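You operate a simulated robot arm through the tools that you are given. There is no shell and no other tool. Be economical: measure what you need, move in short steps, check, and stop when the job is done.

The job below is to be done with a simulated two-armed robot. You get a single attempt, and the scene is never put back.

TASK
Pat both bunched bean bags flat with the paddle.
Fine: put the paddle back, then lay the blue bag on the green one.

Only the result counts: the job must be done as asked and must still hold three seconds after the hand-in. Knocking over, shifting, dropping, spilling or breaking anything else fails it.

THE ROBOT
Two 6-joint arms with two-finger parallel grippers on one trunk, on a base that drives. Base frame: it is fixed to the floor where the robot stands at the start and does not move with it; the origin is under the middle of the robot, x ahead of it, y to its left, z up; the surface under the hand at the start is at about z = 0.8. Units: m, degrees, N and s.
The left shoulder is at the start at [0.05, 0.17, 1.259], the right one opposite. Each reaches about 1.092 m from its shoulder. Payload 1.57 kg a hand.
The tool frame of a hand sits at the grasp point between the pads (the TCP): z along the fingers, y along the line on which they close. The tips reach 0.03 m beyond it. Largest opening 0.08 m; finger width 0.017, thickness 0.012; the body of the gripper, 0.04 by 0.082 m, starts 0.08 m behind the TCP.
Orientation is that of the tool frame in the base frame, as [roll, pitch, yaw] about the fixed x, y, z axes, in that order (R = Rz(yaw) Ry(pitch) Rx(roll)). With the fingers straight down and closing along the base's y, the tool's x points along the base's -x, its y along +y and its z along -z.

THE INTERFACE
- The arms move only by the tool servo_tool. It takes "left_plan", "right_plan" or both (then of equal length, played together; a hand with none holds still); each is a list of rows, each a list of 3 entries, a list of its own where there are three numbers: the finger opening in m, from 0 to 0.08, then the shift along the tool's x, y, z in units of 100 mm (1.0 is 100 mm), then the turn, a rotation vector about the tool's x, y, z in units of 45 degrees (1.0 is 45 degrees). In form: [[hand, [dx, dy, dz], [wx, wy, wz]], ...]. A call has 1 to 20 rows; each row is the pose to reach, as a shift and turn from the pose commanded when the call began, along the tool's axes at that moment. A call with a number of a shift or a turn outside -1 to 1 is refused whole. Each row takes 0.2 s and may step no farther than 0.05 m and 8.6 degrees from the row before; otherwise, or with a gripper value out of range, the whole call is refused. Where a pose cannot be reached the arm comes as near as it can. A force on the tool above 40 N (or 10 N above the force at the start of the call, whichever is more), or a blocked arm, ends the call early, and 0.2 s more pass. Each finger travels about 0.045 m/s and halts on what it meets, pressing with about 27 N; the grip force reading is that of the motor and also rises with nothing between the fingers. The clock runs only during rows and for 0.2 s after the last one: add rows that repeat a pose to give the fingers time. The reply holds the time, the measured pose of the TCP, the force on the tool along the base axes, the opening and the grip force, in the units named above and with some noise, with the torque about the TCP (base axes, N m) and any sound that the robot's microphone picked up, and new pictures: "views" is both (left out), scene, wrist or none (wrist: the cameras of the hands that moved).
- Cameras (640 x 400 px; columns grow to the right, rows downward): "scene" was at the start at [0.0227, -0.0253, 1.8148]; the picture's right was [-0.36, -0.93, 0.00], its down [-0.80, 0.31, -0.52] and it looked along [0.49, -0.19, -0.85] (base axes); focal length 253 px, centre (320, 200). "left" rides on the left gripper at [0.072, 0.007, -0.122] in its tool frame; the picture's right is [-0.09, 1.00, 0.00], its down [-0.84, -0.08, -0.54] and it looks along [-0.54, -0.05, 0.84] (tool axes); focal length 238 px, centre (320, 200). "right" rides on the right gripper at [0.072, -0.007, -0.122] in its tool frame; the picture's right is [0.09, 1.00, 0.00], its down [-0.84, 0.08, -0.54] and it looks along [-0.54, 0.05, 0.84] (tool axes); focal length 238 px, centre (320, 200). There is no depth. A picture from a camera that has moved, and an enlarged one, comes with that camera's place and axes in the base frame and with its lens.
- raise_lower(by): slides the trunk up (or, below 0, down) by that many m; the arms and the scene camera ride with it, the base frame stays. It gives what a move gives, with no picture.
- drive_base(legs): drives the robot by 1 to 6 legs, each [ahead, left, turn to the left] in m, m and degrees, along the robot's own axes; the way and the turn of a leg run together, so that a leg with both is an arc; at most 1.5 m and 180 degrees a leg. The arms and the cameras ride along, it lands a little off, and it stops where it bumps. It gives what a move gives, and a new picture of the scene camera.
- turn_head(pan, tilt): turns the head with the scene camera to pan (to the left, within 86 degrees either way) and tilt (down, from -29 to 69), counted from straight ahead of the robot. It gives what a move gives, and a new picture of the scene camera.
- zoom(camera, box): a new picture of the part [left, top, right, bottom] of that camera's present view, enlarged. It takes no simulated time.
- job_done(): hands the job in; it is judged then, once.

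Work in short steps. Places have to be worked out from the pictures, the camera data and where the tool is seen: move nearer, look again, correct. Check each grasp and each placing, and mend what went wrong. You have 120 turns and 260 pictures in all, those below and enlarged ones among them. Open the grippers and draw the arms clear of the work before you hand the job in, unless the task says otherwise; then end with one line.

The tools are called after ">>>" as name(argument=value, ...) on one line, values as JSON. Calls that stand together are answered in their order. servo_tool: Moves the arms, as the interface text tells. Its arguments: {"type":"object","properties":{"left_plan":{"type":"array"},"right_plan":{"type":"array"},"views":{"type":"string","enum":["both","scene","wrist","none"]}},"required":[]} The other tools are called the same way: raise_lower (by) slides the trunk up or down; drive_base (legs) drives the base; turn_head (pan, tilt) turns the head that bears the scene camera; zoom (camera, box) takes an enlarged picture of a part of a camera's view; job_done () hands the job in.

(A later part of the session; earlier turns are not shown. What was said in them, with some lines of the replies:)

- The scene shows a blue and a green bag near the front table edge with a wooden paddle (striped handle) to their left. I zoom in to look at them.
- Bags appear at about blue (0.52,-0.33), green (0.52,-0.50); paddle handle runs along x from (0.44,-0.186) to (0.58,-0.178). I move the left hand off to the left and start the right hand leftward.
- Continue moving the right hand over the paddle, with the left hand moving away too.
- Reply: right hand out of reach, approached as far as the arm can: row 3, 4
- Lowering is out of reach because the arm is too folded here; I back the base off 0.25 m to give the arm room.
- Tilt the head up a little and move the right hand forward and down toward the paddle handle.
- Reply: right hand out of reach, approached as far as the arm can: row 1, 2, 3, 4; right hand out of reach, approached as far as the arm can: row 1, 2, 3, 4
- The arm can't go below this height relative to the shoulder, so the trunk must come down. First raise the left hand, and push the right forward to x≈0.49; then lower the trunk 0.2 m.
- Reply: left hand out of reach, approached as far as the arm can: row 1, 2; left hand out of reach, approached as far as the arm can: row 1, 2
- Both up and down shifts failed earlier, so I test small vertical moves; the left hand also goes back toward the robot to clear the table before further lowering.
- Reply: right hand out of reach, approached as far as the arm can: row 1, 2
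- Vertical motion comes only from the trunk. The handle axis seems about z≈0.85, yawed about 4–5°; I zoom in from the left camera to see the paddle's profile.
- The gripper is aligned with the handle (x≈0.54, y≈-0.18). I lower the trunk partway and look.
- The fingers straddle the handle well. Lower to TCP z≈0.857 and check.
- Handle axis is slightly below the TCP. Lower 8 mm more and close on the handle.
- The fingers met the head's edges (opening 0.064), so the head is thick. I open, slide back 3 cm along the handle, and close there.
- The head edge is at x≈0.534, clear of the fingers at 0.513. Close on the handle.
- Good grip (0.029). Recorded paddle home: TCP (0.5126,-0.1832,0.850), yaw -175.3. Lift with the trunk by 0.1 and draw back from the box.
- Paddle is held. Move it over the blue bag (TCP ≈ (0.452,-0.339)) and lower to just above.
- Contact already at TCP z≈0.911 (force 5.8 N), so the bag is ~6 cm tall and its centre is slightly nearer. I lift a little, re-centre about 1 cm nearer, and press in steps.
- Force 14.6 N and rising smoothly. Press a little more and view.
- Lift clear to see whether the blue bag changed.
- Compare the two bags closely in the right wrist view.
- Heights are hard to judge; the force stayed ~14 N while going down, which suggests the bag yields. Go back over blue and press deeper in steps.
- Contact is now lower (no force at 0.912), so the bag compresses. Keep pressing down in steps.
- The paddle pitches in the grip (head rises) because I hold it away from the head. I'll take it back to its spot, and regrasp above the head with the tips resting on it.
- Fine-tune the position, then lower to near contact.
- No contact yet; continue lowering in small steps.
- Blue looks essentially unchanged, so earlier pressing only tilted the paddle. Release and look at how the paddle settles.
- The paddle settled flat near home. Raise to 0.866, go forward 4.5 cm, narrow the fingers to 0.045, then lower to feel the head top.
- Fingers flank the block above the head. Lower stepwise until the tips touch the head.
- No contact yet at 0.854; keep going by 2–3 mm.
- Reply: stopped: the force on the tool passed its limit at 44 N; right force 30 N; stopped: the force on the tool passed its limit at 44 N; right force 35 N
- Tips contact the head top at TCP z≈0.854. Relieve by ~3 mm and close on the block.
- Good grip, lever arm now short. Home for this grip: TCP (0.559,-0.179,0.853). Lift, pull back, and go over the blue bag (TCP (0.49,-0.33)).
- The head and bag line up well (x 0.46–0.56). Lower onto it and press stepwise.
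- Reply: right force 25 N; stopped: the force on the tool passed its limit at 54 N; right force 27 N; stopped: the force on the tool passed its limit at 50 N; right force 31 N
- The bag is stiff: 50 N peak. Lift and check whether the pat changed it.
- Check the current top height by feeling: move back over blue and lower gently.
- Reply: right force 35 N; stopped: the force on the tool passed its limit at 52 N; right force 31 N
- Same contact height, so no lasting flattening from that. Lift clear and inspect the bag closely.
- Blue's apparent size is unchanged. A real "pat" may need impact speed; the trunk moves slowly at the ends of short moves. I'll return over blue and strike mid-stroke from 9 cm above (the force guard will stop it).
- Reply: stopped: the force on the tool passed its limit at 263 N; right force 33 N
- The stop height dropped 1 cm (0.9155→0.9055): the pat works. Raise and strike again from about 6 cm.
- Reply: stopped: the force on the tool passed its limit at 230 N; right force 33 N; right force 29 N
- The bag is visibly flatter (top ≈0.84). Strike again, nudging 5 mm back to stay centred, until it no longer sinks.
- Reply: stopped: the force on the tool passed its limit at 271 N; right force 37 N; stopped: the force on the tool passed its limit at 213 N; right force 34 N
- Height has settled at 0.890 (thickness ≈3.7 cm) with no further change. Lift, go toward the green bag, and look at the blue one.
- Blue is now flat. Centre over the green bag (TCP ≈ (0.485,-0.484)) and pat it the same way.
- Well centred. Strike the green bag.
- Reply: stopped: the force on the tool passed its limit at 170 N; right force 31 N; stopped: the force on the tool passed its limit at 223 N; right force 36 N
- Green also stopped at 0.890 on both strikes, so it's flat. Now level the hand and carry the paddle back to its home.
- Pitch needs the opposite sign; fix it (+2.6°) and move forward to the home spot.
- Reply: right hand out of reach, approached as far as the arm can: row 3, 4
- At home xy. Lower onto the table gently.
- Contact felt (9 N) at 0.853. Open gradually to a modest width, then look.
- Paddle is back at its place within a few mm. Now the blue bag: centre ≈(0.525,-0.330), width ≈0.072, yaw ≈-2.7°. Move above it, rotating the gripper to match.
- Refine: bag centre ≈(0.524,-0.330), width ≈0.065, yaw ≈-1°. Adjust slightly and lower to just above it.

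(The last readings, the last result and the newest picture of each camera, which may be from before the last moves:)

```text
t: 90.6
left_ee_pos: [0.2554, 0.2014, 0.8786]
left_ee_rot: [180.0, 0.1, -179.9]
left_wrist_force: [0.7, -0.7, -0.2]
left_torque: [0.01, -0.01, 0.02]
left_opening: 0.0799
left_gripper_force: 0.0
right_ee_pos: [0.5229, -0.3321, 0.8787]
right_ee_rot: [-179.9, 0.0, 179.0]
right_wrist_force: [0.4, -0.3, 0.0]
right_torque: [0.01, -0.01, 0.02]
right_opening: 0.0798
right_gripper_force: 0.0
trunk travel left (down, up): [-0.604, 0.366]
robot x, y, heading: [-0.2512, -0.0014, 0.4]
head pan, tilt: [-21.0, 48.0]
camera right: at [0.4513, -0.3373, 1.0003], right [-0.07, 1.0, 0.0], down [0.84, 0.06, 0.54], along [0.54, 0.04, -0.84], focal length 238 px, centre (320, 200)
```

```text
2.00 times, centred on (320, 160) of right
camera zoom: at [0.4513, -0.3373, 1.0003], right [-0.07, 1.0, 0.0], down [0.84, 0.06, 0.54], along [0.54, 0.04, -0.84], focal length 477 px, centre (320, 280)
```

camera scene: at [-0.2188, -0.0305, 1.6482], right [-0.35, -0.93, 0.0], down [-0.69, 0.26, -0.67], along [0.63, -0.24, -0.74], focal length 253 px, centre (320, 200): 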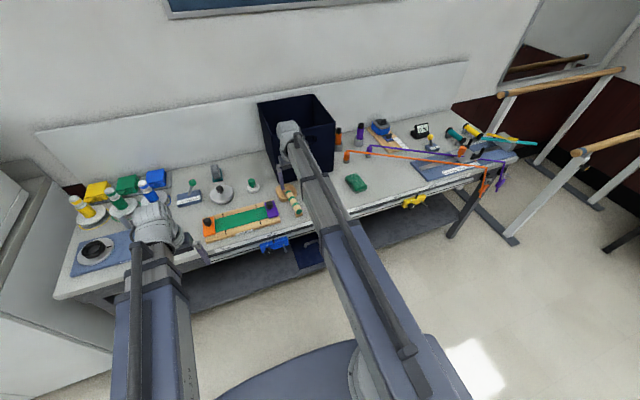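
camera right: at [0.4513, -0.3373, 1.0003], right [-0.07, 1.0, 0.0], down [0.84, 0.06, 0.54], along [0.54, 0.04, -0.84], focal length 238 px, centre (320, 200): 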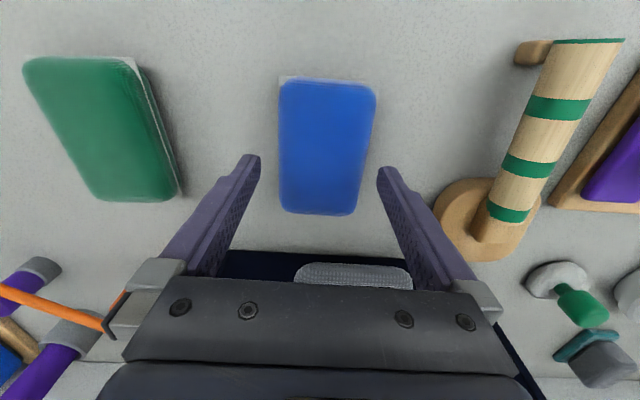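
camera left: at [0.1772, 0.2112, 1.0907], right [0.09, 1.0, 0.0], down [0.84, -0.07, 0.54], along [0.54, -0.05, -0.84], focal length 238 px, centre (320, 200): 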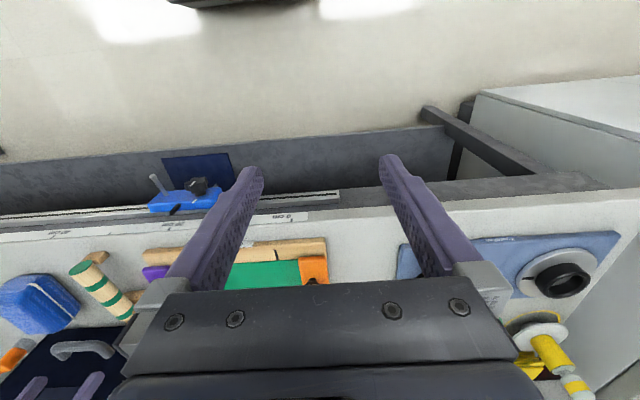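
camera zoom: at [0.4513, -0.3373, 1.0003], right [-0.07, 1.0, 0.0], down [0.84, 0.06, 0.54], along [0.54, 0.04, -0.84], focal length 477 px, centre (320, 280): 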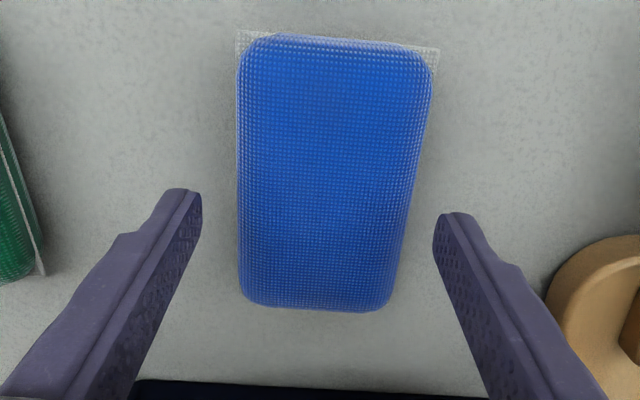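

The bag sits within the fingers (margins ~4–6 mm). Shift 2 mm in y and lower around it.

>>> servo_tool(right_plan=[[0.08, [0, 0.02, 0], [0, 0, 0]], [0.08, [0, 0.02, 0], [0, 0, 0]]], views="none")

>>> raise_lower(by=-0.018)

>>> raise_lower(by=-0.015)

>>> servo_tool(right_plan=[[0.08, [0, 0, 0], [0, 0, 0]]], views="wrist")

```text
t: 91.2
left_ee_pos: [0.2556, 0.2019, 0.8779]
left_ee_rot: [180.0, 0.0, -179.9]
left_wrist_force: [0.2, -0.4, 1.2]
left_torque: [-0.03, -0.02, -0.01]
left_opening: 0.0801
left_gripper_force: 0.0
right_ee_pos: [0.5213, -0.3298, 0.8795]
right_ee_rot: [-179.9, 0.0, 178.9]
right_wrist_force: [-0.7, -0.1, -0.2]
right_torque: [0.0, -0.02, -0.01]
right_opening: 0.0802
right_gripper_force: 0.0
trunk travel left (down, up): [-0.604, 0.366]
robot x, y, heading: [-0.2485, -0.0015, 0.3]
head pan, tilt: [-21.0, 48.0]
```

```text
t: 91.9
left_ee_pos: [0.2554, 0.2017, 0.861]
left_ee_rot: [180.0, 0.1, -179.8]
left_wrist_force: [0.5, -0.3, -0.4]
left_torque: [-0.03, -0.01, 0.01]
left_opening: 0.08
left_gripper_force: 0.1
right_ee_pos: [0.5212, -0.3308, 0.8611]
right_ee_rot: [-179.8, 0.0, 178.9]
right_wrist_force: [0.3, -0.1, 0.2]
right_torque: [-0.05, -0.01, 0.01]
right_opening: 0.0803
right_gripper_force: 0.1
trunk travel left (down, up): [-0.586, 0.384]
robot x, y, heading: [-0.254, -0.0014, 0.5]
head pan, tilt: [-21.0, 48.0]
```

```text
t: 92.5
left_ee_pos: [0.2553, 0.2034, 0.8452]
left_ee_rot: [-180.0, 0.1, -179.9]
left_wrist_force: [-0.2, -0.4, 0.6]
left_torque: [0.0, 0.0, -0.01]
left_opening: 0.08
left_gripper_force: 0.1
right_ee_pos: [0.521, -0.3308, 0.8456]
right_ee_rot: [-179.9, 0.0, 178.8]
right_wrist_force: [0.2, -0.3, 0.1]
right_torque: [0.03, -0.01, 0.01]
right_opening: 0.0801
right_gripper_force: 0.2
trunk travel left (down, up): [-0.571, 0.399]
robot x, y, heading: [-0.2518, -0.0002, 0.4]
head pan, tilt: [-21.0, 48.0]
```

```text
t: 92.9
left_ee_pos: [0.2551, 0.2016, 0.8455]
left_ee_rot: [-180.0, 0.1, 180.0]
left_wrist_force: [-0.5, -0.6, -0.2]
left_torque: [0.03, -0.02, 0.05]
left_opening: 0.08
left_gripper_force: 0.0
right_ee_pos: [0.521, -0.3307, 0.8453]
right_ee_rot: [-179.9, 0.0, 178.9]
right_wrist_force: [-0.1, -0.3, -0.3]
right_torque: [0.01, -0.02, -0.02]
right_opening: 0.0799
right_gripper_force: 0.0
trunk travel left (down, up): [-0.571, 0.399]
robot x, y, heading: [-0.2499, -0.0007, 0.2]
head pan, tilt: [-21.0, 48.0]
camera right: at [0.4511, -0.3353, 0.9673], right [-0.07, 1.0, 0.0], down [0.84, 0.06, 0.54], along [0.54, 0.04, -0.84], focal length 238 px, centre (320, 200)
```

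right: 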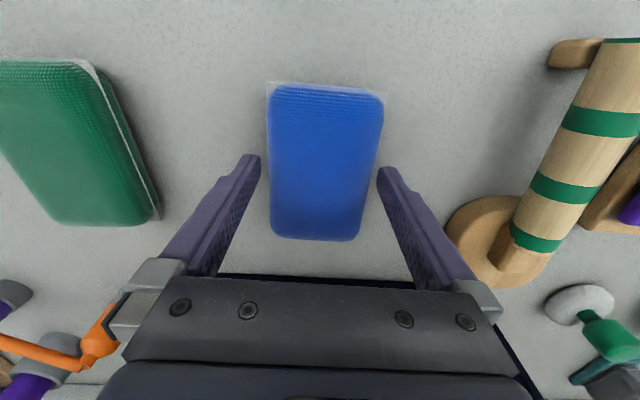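

Fingers straddle the bag with no contact. Lower 9 mm more (tips at ≈0.806) and close.

>>> raise_lower(by=-0.009)

>>> servo_tool(right_plan=[[0.07, [0, 0, 0], [0, 0, 0]], [0.06, [0, 0, 0], [0, 0, 0]], [0.05, [0, 0, 0], [0, 0, 0]], [0.03, [0, 0, 0], [0, 0, 0]], [0.03, [0, 0, 0], [0, 0, 0]], [0.03, [0, 0, 0], [0, 0, 0]]], views="wrist")

```text
t: 93.5
left_ee_pos: [0.2554, 0.2017, 0.8374]
left_ee_rot: [-180.0, 0.2, -179.8]
left_wrist_force: [0.0, -0.5, 0.0]
left_torque: [0.0, 0.02, 0.02]
left_opening: 0.0801
left_gripper_force: 0.1
right_ee_pos: [0.5218, -0.3304, 0.8373]
right_ee_rot: [-179.9, 0.0, 178.9]
right_wrist_force: [0.5, 0.2, -0.8]
right_torque: [-0.01, -0.02, 0.02]
right_opening: 0.0804
right_gripper_force: 0.1
trunk travel left (down, up): [-0.562, 0.408]
robot x, y, heading: [-0.2511, -0.0026, 0.2]
head pan, tilt: [-21.0, 48.0]
```

```text
t: 94.9
left_ee_pos: [0.2563, 0.2031, 0.8369]
left_ee_rot: [179.9, 0.0, -179.9]
left_wrist_force: [-0.4, 0.6, 0.8]
left_torque: [0.0, 0.0, -0.03]
left_opening: 0.08
left_gripper_force: 0.0
right_ee_pos: [0.5215, -0.3293, 0.8359]
right_ee_rot: [-179.9, 0.0, 178.9]
right_wrist_force: [-0.2, 1.6, 0.3]
right_torque: [0.08, -0.02, 0.06]
right_opening: 0.0696
right_gripper_force: 26.6
trunk travel left (down, up): [-0.562, 0.408]
robot x, y, heading: [-0.2538, -0.0011, 0.2]
head pan, tilt: [-21.0, 48.0]
camera right: at [0.4512, -0.3353, 0.9582], right [-0.07, 1.0, 0.0], down [0.84, 0.06, 0.54], along [0.54, 0.04, -0.84], focal length 238 px, centre (320, 200)
```

right: 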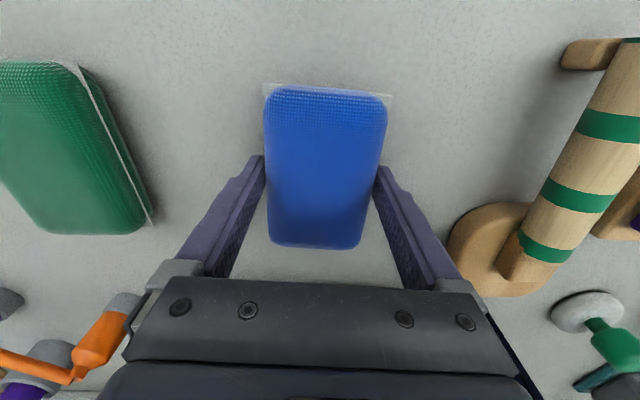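

Bag gripped (0.0696). Lift 0.1 m and carry it -0.159 m in y to above the green bag centred at ≈(0.521,-0.489).

>>> raise_lower(by=0.1)

>>> servo_tool(right_plan=[[0.03, [0, -0.4, 0], [0, 0, 0]], [0.03, [0, -0.8, 0], [0, 0, 0]], [0.03, [0, -0.8, 0], [0, 0, 0]]], views="both")

>>> servo_tool(right_plan=[[0.03, [0, -0.4, 0], [0, 0, 0]], [0.03, [0, -0.79, 0], [0, 0, 0]], [0.03, [0, -0.79, 0], [0, 0, 0]]], views="both")

>>> zoom(camera="scene", box=[280, 120, 420, 220])

```text
t: 96.2
left_ee_pos: [0.2563, 0.2019, 0.9363]
left_ee_rot: [-180.0, 0.1, -179.9]
left_wrist_force: [-0.3, 0.8, 0.9]
left_torque: [0.0, -0.03, -0.01]
left_opening: 0.0799
left_gripper_force: 0.1
right_ee_pos: [0.5218, -0.3305, 0.936]
right_ee_rot: [-179.9, -0.1, 178.9]
right_wrist_force: [0.5, -0.1, -2.5]
right_torque: [0.02, -0.01, -0.01]
right_opening: 0.0699
right_gripper_force: 26.9
trunk travel left (down, up): [-0.662, 0.308]
robot x, y, heading: [-0.2511, -0.0026, 0.2]
head pan, tilt: [-21.0, 48.0]
```

```text
t: 97.0
left_ee_pos: [0.2563, 0.2027, 0.9365]
left_ee_rot: [-179.9, 0.0, -179.9]
left_wrist_force: [-0.4, 0.2, -0.2]
left_torque: [0.05, 0.01, -0.01]
left_opening: 0.0796
left_gripper_force: 0.1
right_ee_pos: [0.5216, -0.4096, 0.9373]
right_ee_rot: [-179.9, 0.0, 178.9]
right_wrist_force: [0.5, 0.1, -2.2]
right_torque: [-0.01, 0.0, -0.03]
right_opening: 0.0697
right_gripper_force: 26.7
trunk travel left (down, up): [-0.662, 0.308]
robot x, y, heading: [-0.2526, -0.0025, -0.0]
head pan, tilt: [-21.0, 48.0]
camera scene: at [-0.2189, -0.0304, 1.6162], right [-0.35, -0.93, 0.0], down [-0.69, 0.26, -0.67], along [0.63, -0.24, -0.74], focal length 253 px, centre (320, 200)
camera right: at [0.4511, -0.4151, 1.0581], right [-0.07, 1.0, 0.0], down [0.84, 0.06, 0.54], along [0.54, 0.04, -0.84], focal length 238 px, centre (320, 200)
```

scene: 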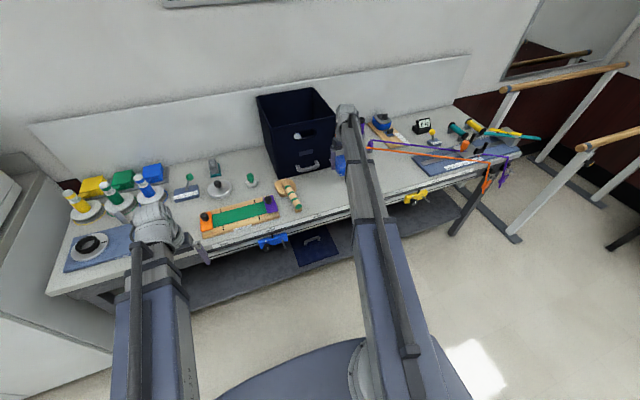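
right: 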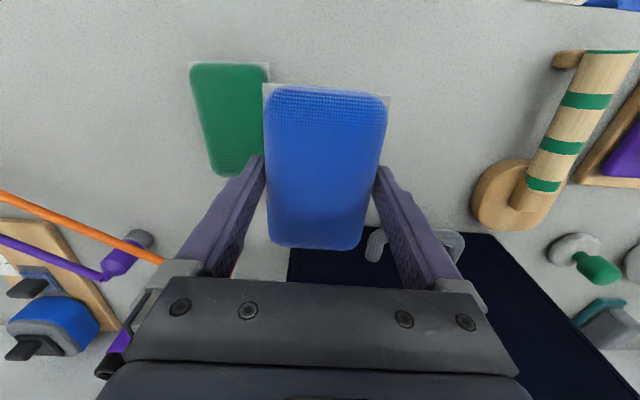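

```text
t: 97.8
left_ee_pos: [0.2562, 0.203, 0.9373]
left_ee_rot: [-180.0, 0.0, -179.8]
left_wrist_force: [-0.3, -0.9, 0.6]
left_torque: [0.0, 0.03, 0.0]
left_opening: 0.08
left_gripper_force: 0.1
right_ee_pos: [0.5197, -0.4867, 0.9365]
right_ee_rot: [-179.9, 0.0, 178.9]
right_wrist_force: [0.5, -0.7, -1.6]
right_torque: [0.05, 0.0, 0.01]
right_opening: 0.0696
right_gripper_force: 26.9
trunk travel left (down, up): [-0.662, 0.308]
robot x, y, heading: [-0.2556, 0.0005, 0.5]
head pan, tilt: [-21.0, 48.0]
camera scene: at [-0.2189, -0.0304, 1.6162], right [-0.35, -0.93, 0.0], down [-0.69, 0.26, -0.67], along [0.63, -0.24, -0.74], focal length 253 px, centre (320, 200)
camera right: at [0.4494, -0.4929, 1.0582], right [-0.07, 1.0, 0.0], down [0.84, 0.06, 0.54], along [0.54, 0.04, -0.84], focal length 238 px, centre (320, 200)
```

scene: 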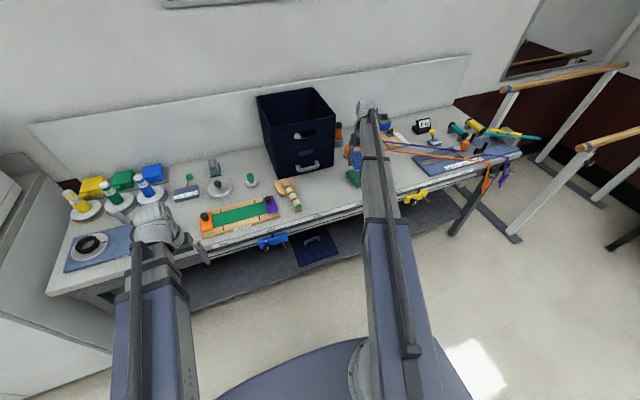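
right: 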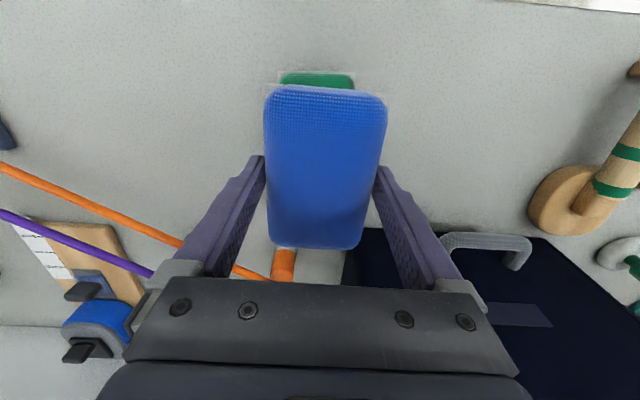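

```text
4.00 times, centred on (350, 170) of scene
camera zoom: at [-0.2189, -0.0304, 1.6162], right [-0.35, -0.93, 0.0], down [-0.69, 0.26, -0.67], along [0.63, -0.24, -0.74], focal length 1011 px, centre (200, 320)
```

zoom: 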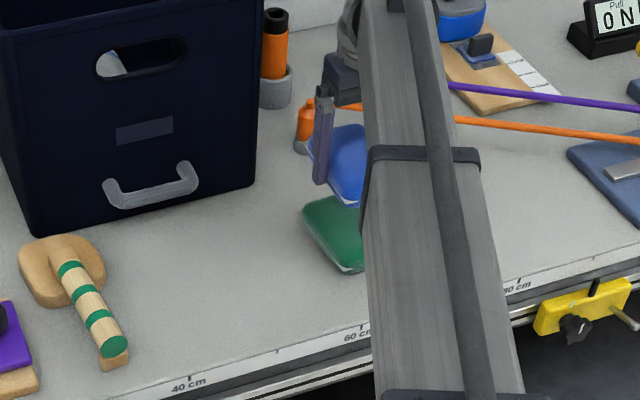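

Aligned over green. Lower until contact (expected TCP z≈0.873).

>>> raise_lower(by=-0.058)

>>> raise_lower(by=-0.004)

>>> raise_lower(by=-0.002)

```text
t: 98.8
left_ee_pos: [0.2568, 0.2023, 0.8785]
left_ee_rot: [-180.0, 0.0, -180.0]
left_wrist_force: [0.1, -0.2, -0.5]
left_torque: [0.01, 0.02, -0.05]
left_opening: 0.08
left_gripper_force: 0.0
right_ee_pos: [0.5197, -0.4873, 0.8775]
right_ee_rot: [-179.9, 0.0, 178.9]
right_wrist_force: [0.2, -0.9, -2.3]
right_torque: [0.0, 0.01, 0.01]
right_opening: 0.0698
right_gripper_force: 26.7
trunk travel left (down, up): [-0.604, 0.366]
robot x, y, heading: [-0.2505, -0.0005, -0.0]
head pan, tilt: [-21.0, 48.0]
```

```text
t: 99.3
left_ee_pos: [0.2564, 0.2019, 0.8735]
left_ee_rot: [-180.0, -0.1, -179.9]
left_wrist_force: [-0.2, -1.2, 0.3]
left_torque: [-0.02, 0.03, -0.02]
left_opening: 0.08
left_gripper_force: 0.0
right_ee_pos: [0.5199, -0.488, 0.8744]
right_ee_rot: [-179.8, 0.1, 178.9]
right_wrist_force: [0.0, -0.1, -2.6]
right_torque: [0.01, -0.01, -0.04]
right_opening: 0.0695
right_gripper_force: 26.7
trunk travel left (down, up): [-0.6, 0.37]
robot x, y, heading: [-0.2497, -0.0012, -0.1]
head pan, tilt: [-21.0, 48.0]
```

```text
t: 99.8
left_ee_pos: [0.2558, 0.2022, 0.8717]
left_ee_rot: [179.9, 0.0, -179.9]
left_wrist_force: [-0.6, -0.1, -0.2]
left_torque: [0.0, 0.01, -0.02]
left_opening: 0.08
left_gripper_force: 0.0
right_ee_pos: [0.5191, -0.487, 0.8745]
right_ee_rot: [-179.9, 0.0, 178.9]
right_wrist_force: [0.4, -0.3, 0.5]
right_torque: [0.09, -0.02, -0.01]
right_opening: 0.0697
right_gripper_force: 27.4
trunk travel left (down, up): [-0.598, 0.372]
robot x, y, heading: [-0.2518, -0.0041, 0.0]
head pan, tilt: [-21.0, 48.0]
```

Contact beginning (force rose ~3 N). Release and inspect.

>>> servo_tool(right_plan=[[0.072, [0, 0, 0], [0, 0, 0]], [0.076, [0, 0, 0], [0, 0, 0]], [0.08, [0, 0, 0], [0, 0, 0]], [0.08, [0, 0, 0], [0, 0, 0]]], views="wrist")

>>> raise_lower(by=0.12)

>>> servo_tool(right_plan=[[0.08, [0.4, 0, 0], [0, 0, 0]], [0.08, [0.8, 0, 0], [0, 0, 0]]], views="none")

>>> servo_tool(right_plan=[[0.08, [0.4, 0, 0], [0, 0, 0]], [0.08, [0.8, -0.4, 0], [0, 0, 0]], [0.08, [0.8, -0.8, 0], [0, 0, 0]]], views="both")

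>>> zoom(camera="scene", box=[240, 120, 420, 230])

```text
t: 100.8
left_ee_pos: [0.2556, 0.202, 0.8733]
left_ee_rot: [-180.0, 0.0, -179.9]
left_wrist_force: [-0.5, 0.9, 0.0]
left_torque: [-0.01, 0.01, 0.01]
left_opening: 0.0803
left_gripper_force: 0.1
right_ee_pos: [0.5193, -0.4877, 0.8712]
right_ee_rot: [-180.0, 0.1, 178.9]
right_wrist_force: [-0.6, 0.6, 0.4]
right_torque: [0.03, -0.02, -0.02]
right_opening: 0.08
right_gripper_force: 0.0
trunk travel left (down, up): [-0.598, 0.372]
robot x, y, heading: [-0.2546, -0.0031, 0.4]
head pan, tilt: [-21.0, 48.0]
camera right: at [0.4493, -0.4927, 0.9942], right [-0.07, 1.0, 0.0], down [0.84, 0.06, 0.54], along [0.54, 0.04, -0.84], focal length 238 px, centre (320, 200)
```

right: 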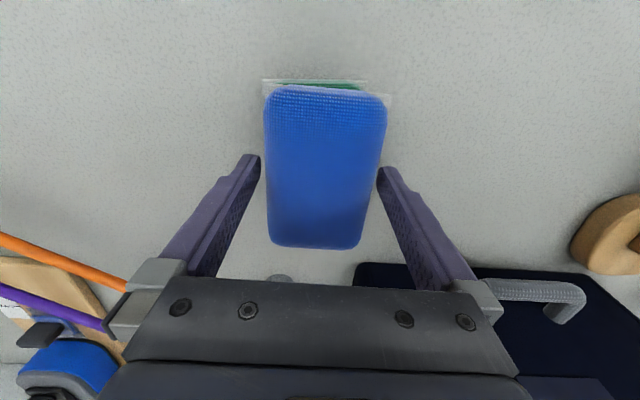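

```text
t: 102.3
left_ee_pos: [0.2565, 0.2027, 0.9935]
left_ee_rot: [179.9, -0.1, -179.9]
left_wrist_force: [0.1, 0.5, 0.1]
left_torque: [0.03, 0.02, 0.0]
left_opening: 0.0799
left_gripper_force: 0.1
right_ee_pos: [0.5194, -0.4878, 0.9919]
right_ee_rot: [-179.9, 0.0, 178.9]
right_wrist_force: [0.6, 0.6, -0.8]
right_torque: [0.0, 0.01, 0.03]
right_opening: 0.0801
right_gripper_force: 0.1
trunk travel left (down, up): [-0.718, 0.252]
robot x, y, heading: [-0.2528, -0.0052, 0.2]
head pan, tilt: [-21.0, 48.0]
```

```text
t: 102.9
left_ee_pos: [0.2558, 0.2024, 0.9928]
left_ee_rot: [-180.0, 0.1, -179.9]
left_wrist_force: [-0.5, -0.3, 0.8]
left_torque: [-0.01, -0.02, 0.01]
left_opening: 0.0798
left_gripper_force: 0.0
right_ee_pos: [0.4379, -0.485, 0.9921]
right_ee_rot: [-179.9, 0.0, 179.0]
right_wrist_force: [0.5, -0.5, 0.3]
right_torque: [0.02, 0.03, -0.01]
right_opening: 0.0799
right_gripper_force: 0.2
trunk travel left (down, up): [-0.718, 0.252]
robot x, y, heading: [-0.2513, 0.001, 0.3]
head pan, tilt: [-21.0, 48.0]
```

```text
refused: row 2 steps farther than a row can; nothing moved
```

```text
3.56 times, centred on (330, 175) of scene
camera zoom: at [-0.2195, -0.0304, 1.6722], right [-0.35, -0.94, 0.0], down [-0.69, 0.26, -0.67], along [0.63, -0.24, -0.74], focal length 899 px, centre (284, 289)
```

zoom: 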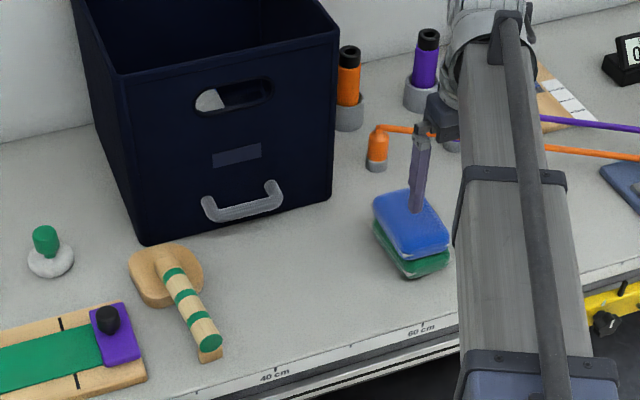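

Blue rests squarely on green and the paddle is in place. Draw the arm fully clear and do a final look.

>>> servo_tool(right_plan=[[0.08, [0.45, 0, 0], [0, 0, 0]], [0.08, [0.9, 0, 0], [0, 0, 0]], [0.08, [0.9, 0, 0], [0, 0, 0]]], views="both")

>>> zoom(camera="scene", box=[240, 120, 440, 240])

>>> zoom(camera="right", box=[200, 100, 520, 300])

```text
t: 103.7
left_ee_pos: [0.2572, 0.2035, 0.9922]
left_ee_rot: [180.0, 0.0, -179.9]
left_wrist_force: [0.8, -0.2, -0.7]
left_torque: [-0.03, 0.02, 0.0]
left_opening: 0.0801
left_gripper_force: 0.0
right_ee_pos: [0.3505, -0.4864, 0.9915]
right_ee_rot: [180.0, -0.1, 178.9]
right_wrist_force: [0.4, -0.7, 0.2]
right_torque: [0.0, -0.01, 0.01]
right_opening: 0.0802
right_gripper_force: 0.2
trunk travel left (down, up): [-0.718, 0.252]
robot x, y, heading: [-0.2529, -0.0012, 0.2]
head pan, tilt: [-21.0, 48.0]
camera scene: at [-0.2189, -0.0305, 1.6722], right [-0.35, -0.93, 0.0], down [-0.69, 0.26, -0.67], along [0.63, -0.24, -0.74], focal length 253 px, centre (320, 200)
camera right: at [0.2797, -0.492, 1.1142], right [-0.07, 1.0, 0.0], down [0.84, 0.06, 0.54], along [0.54, 0.04, -0.84], focal length 238 px, centre (320, 200)
```

scene: 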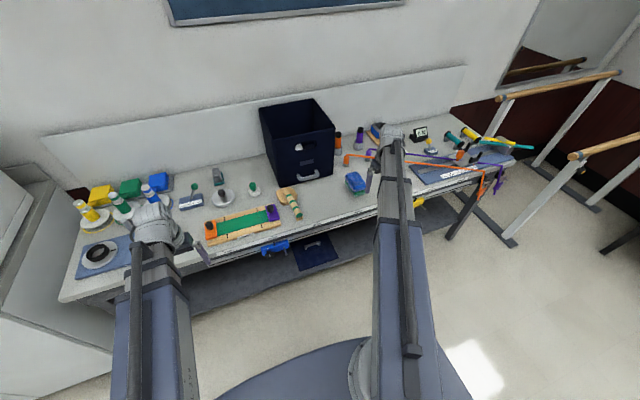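
right: 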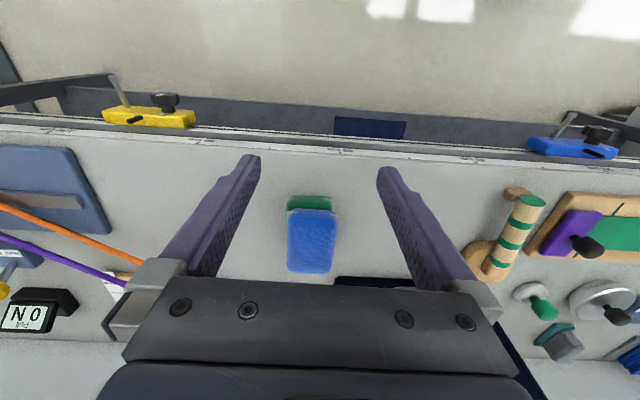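

```text
3.20 times, centred on (340, 180) of scene
camera zoom: at [-0.2189, -0.0305, 1.6722], right [-0.35, -0.93, 0.0], down [-0.69, 0.26, -0.67], along [0.63, -0.24, -0.74], focal length 809 px, centre (256, 264)
```

zoom: 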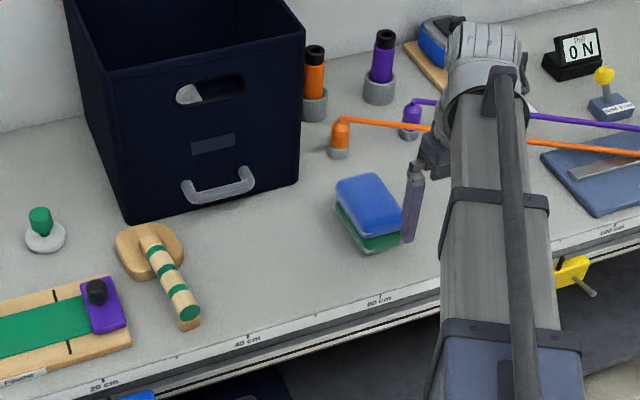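

```text
2.00 times, centred on (360, 200) of right
camera zoom: at [0.2797, -0.492, 1.1142], right [-0.07, 1.0, 0.0], down [0.84, 0.06, 0.54], along [0.54, 0.04, -0.84], focal length 477 px, centre (240, 200)
```

zoom: 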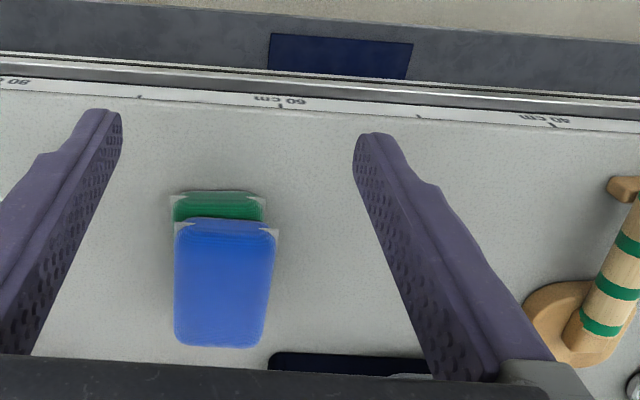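

The bags are flat and stacked, the paddle is back, and both grippers are open and clear. Handing in.

>>> job_done()

```text
The job is handed in.
```

The job is handed in: both bags are patted flat, the paddle is back within a few millimetres of its starting spot, and the blue bag lies on the green one.
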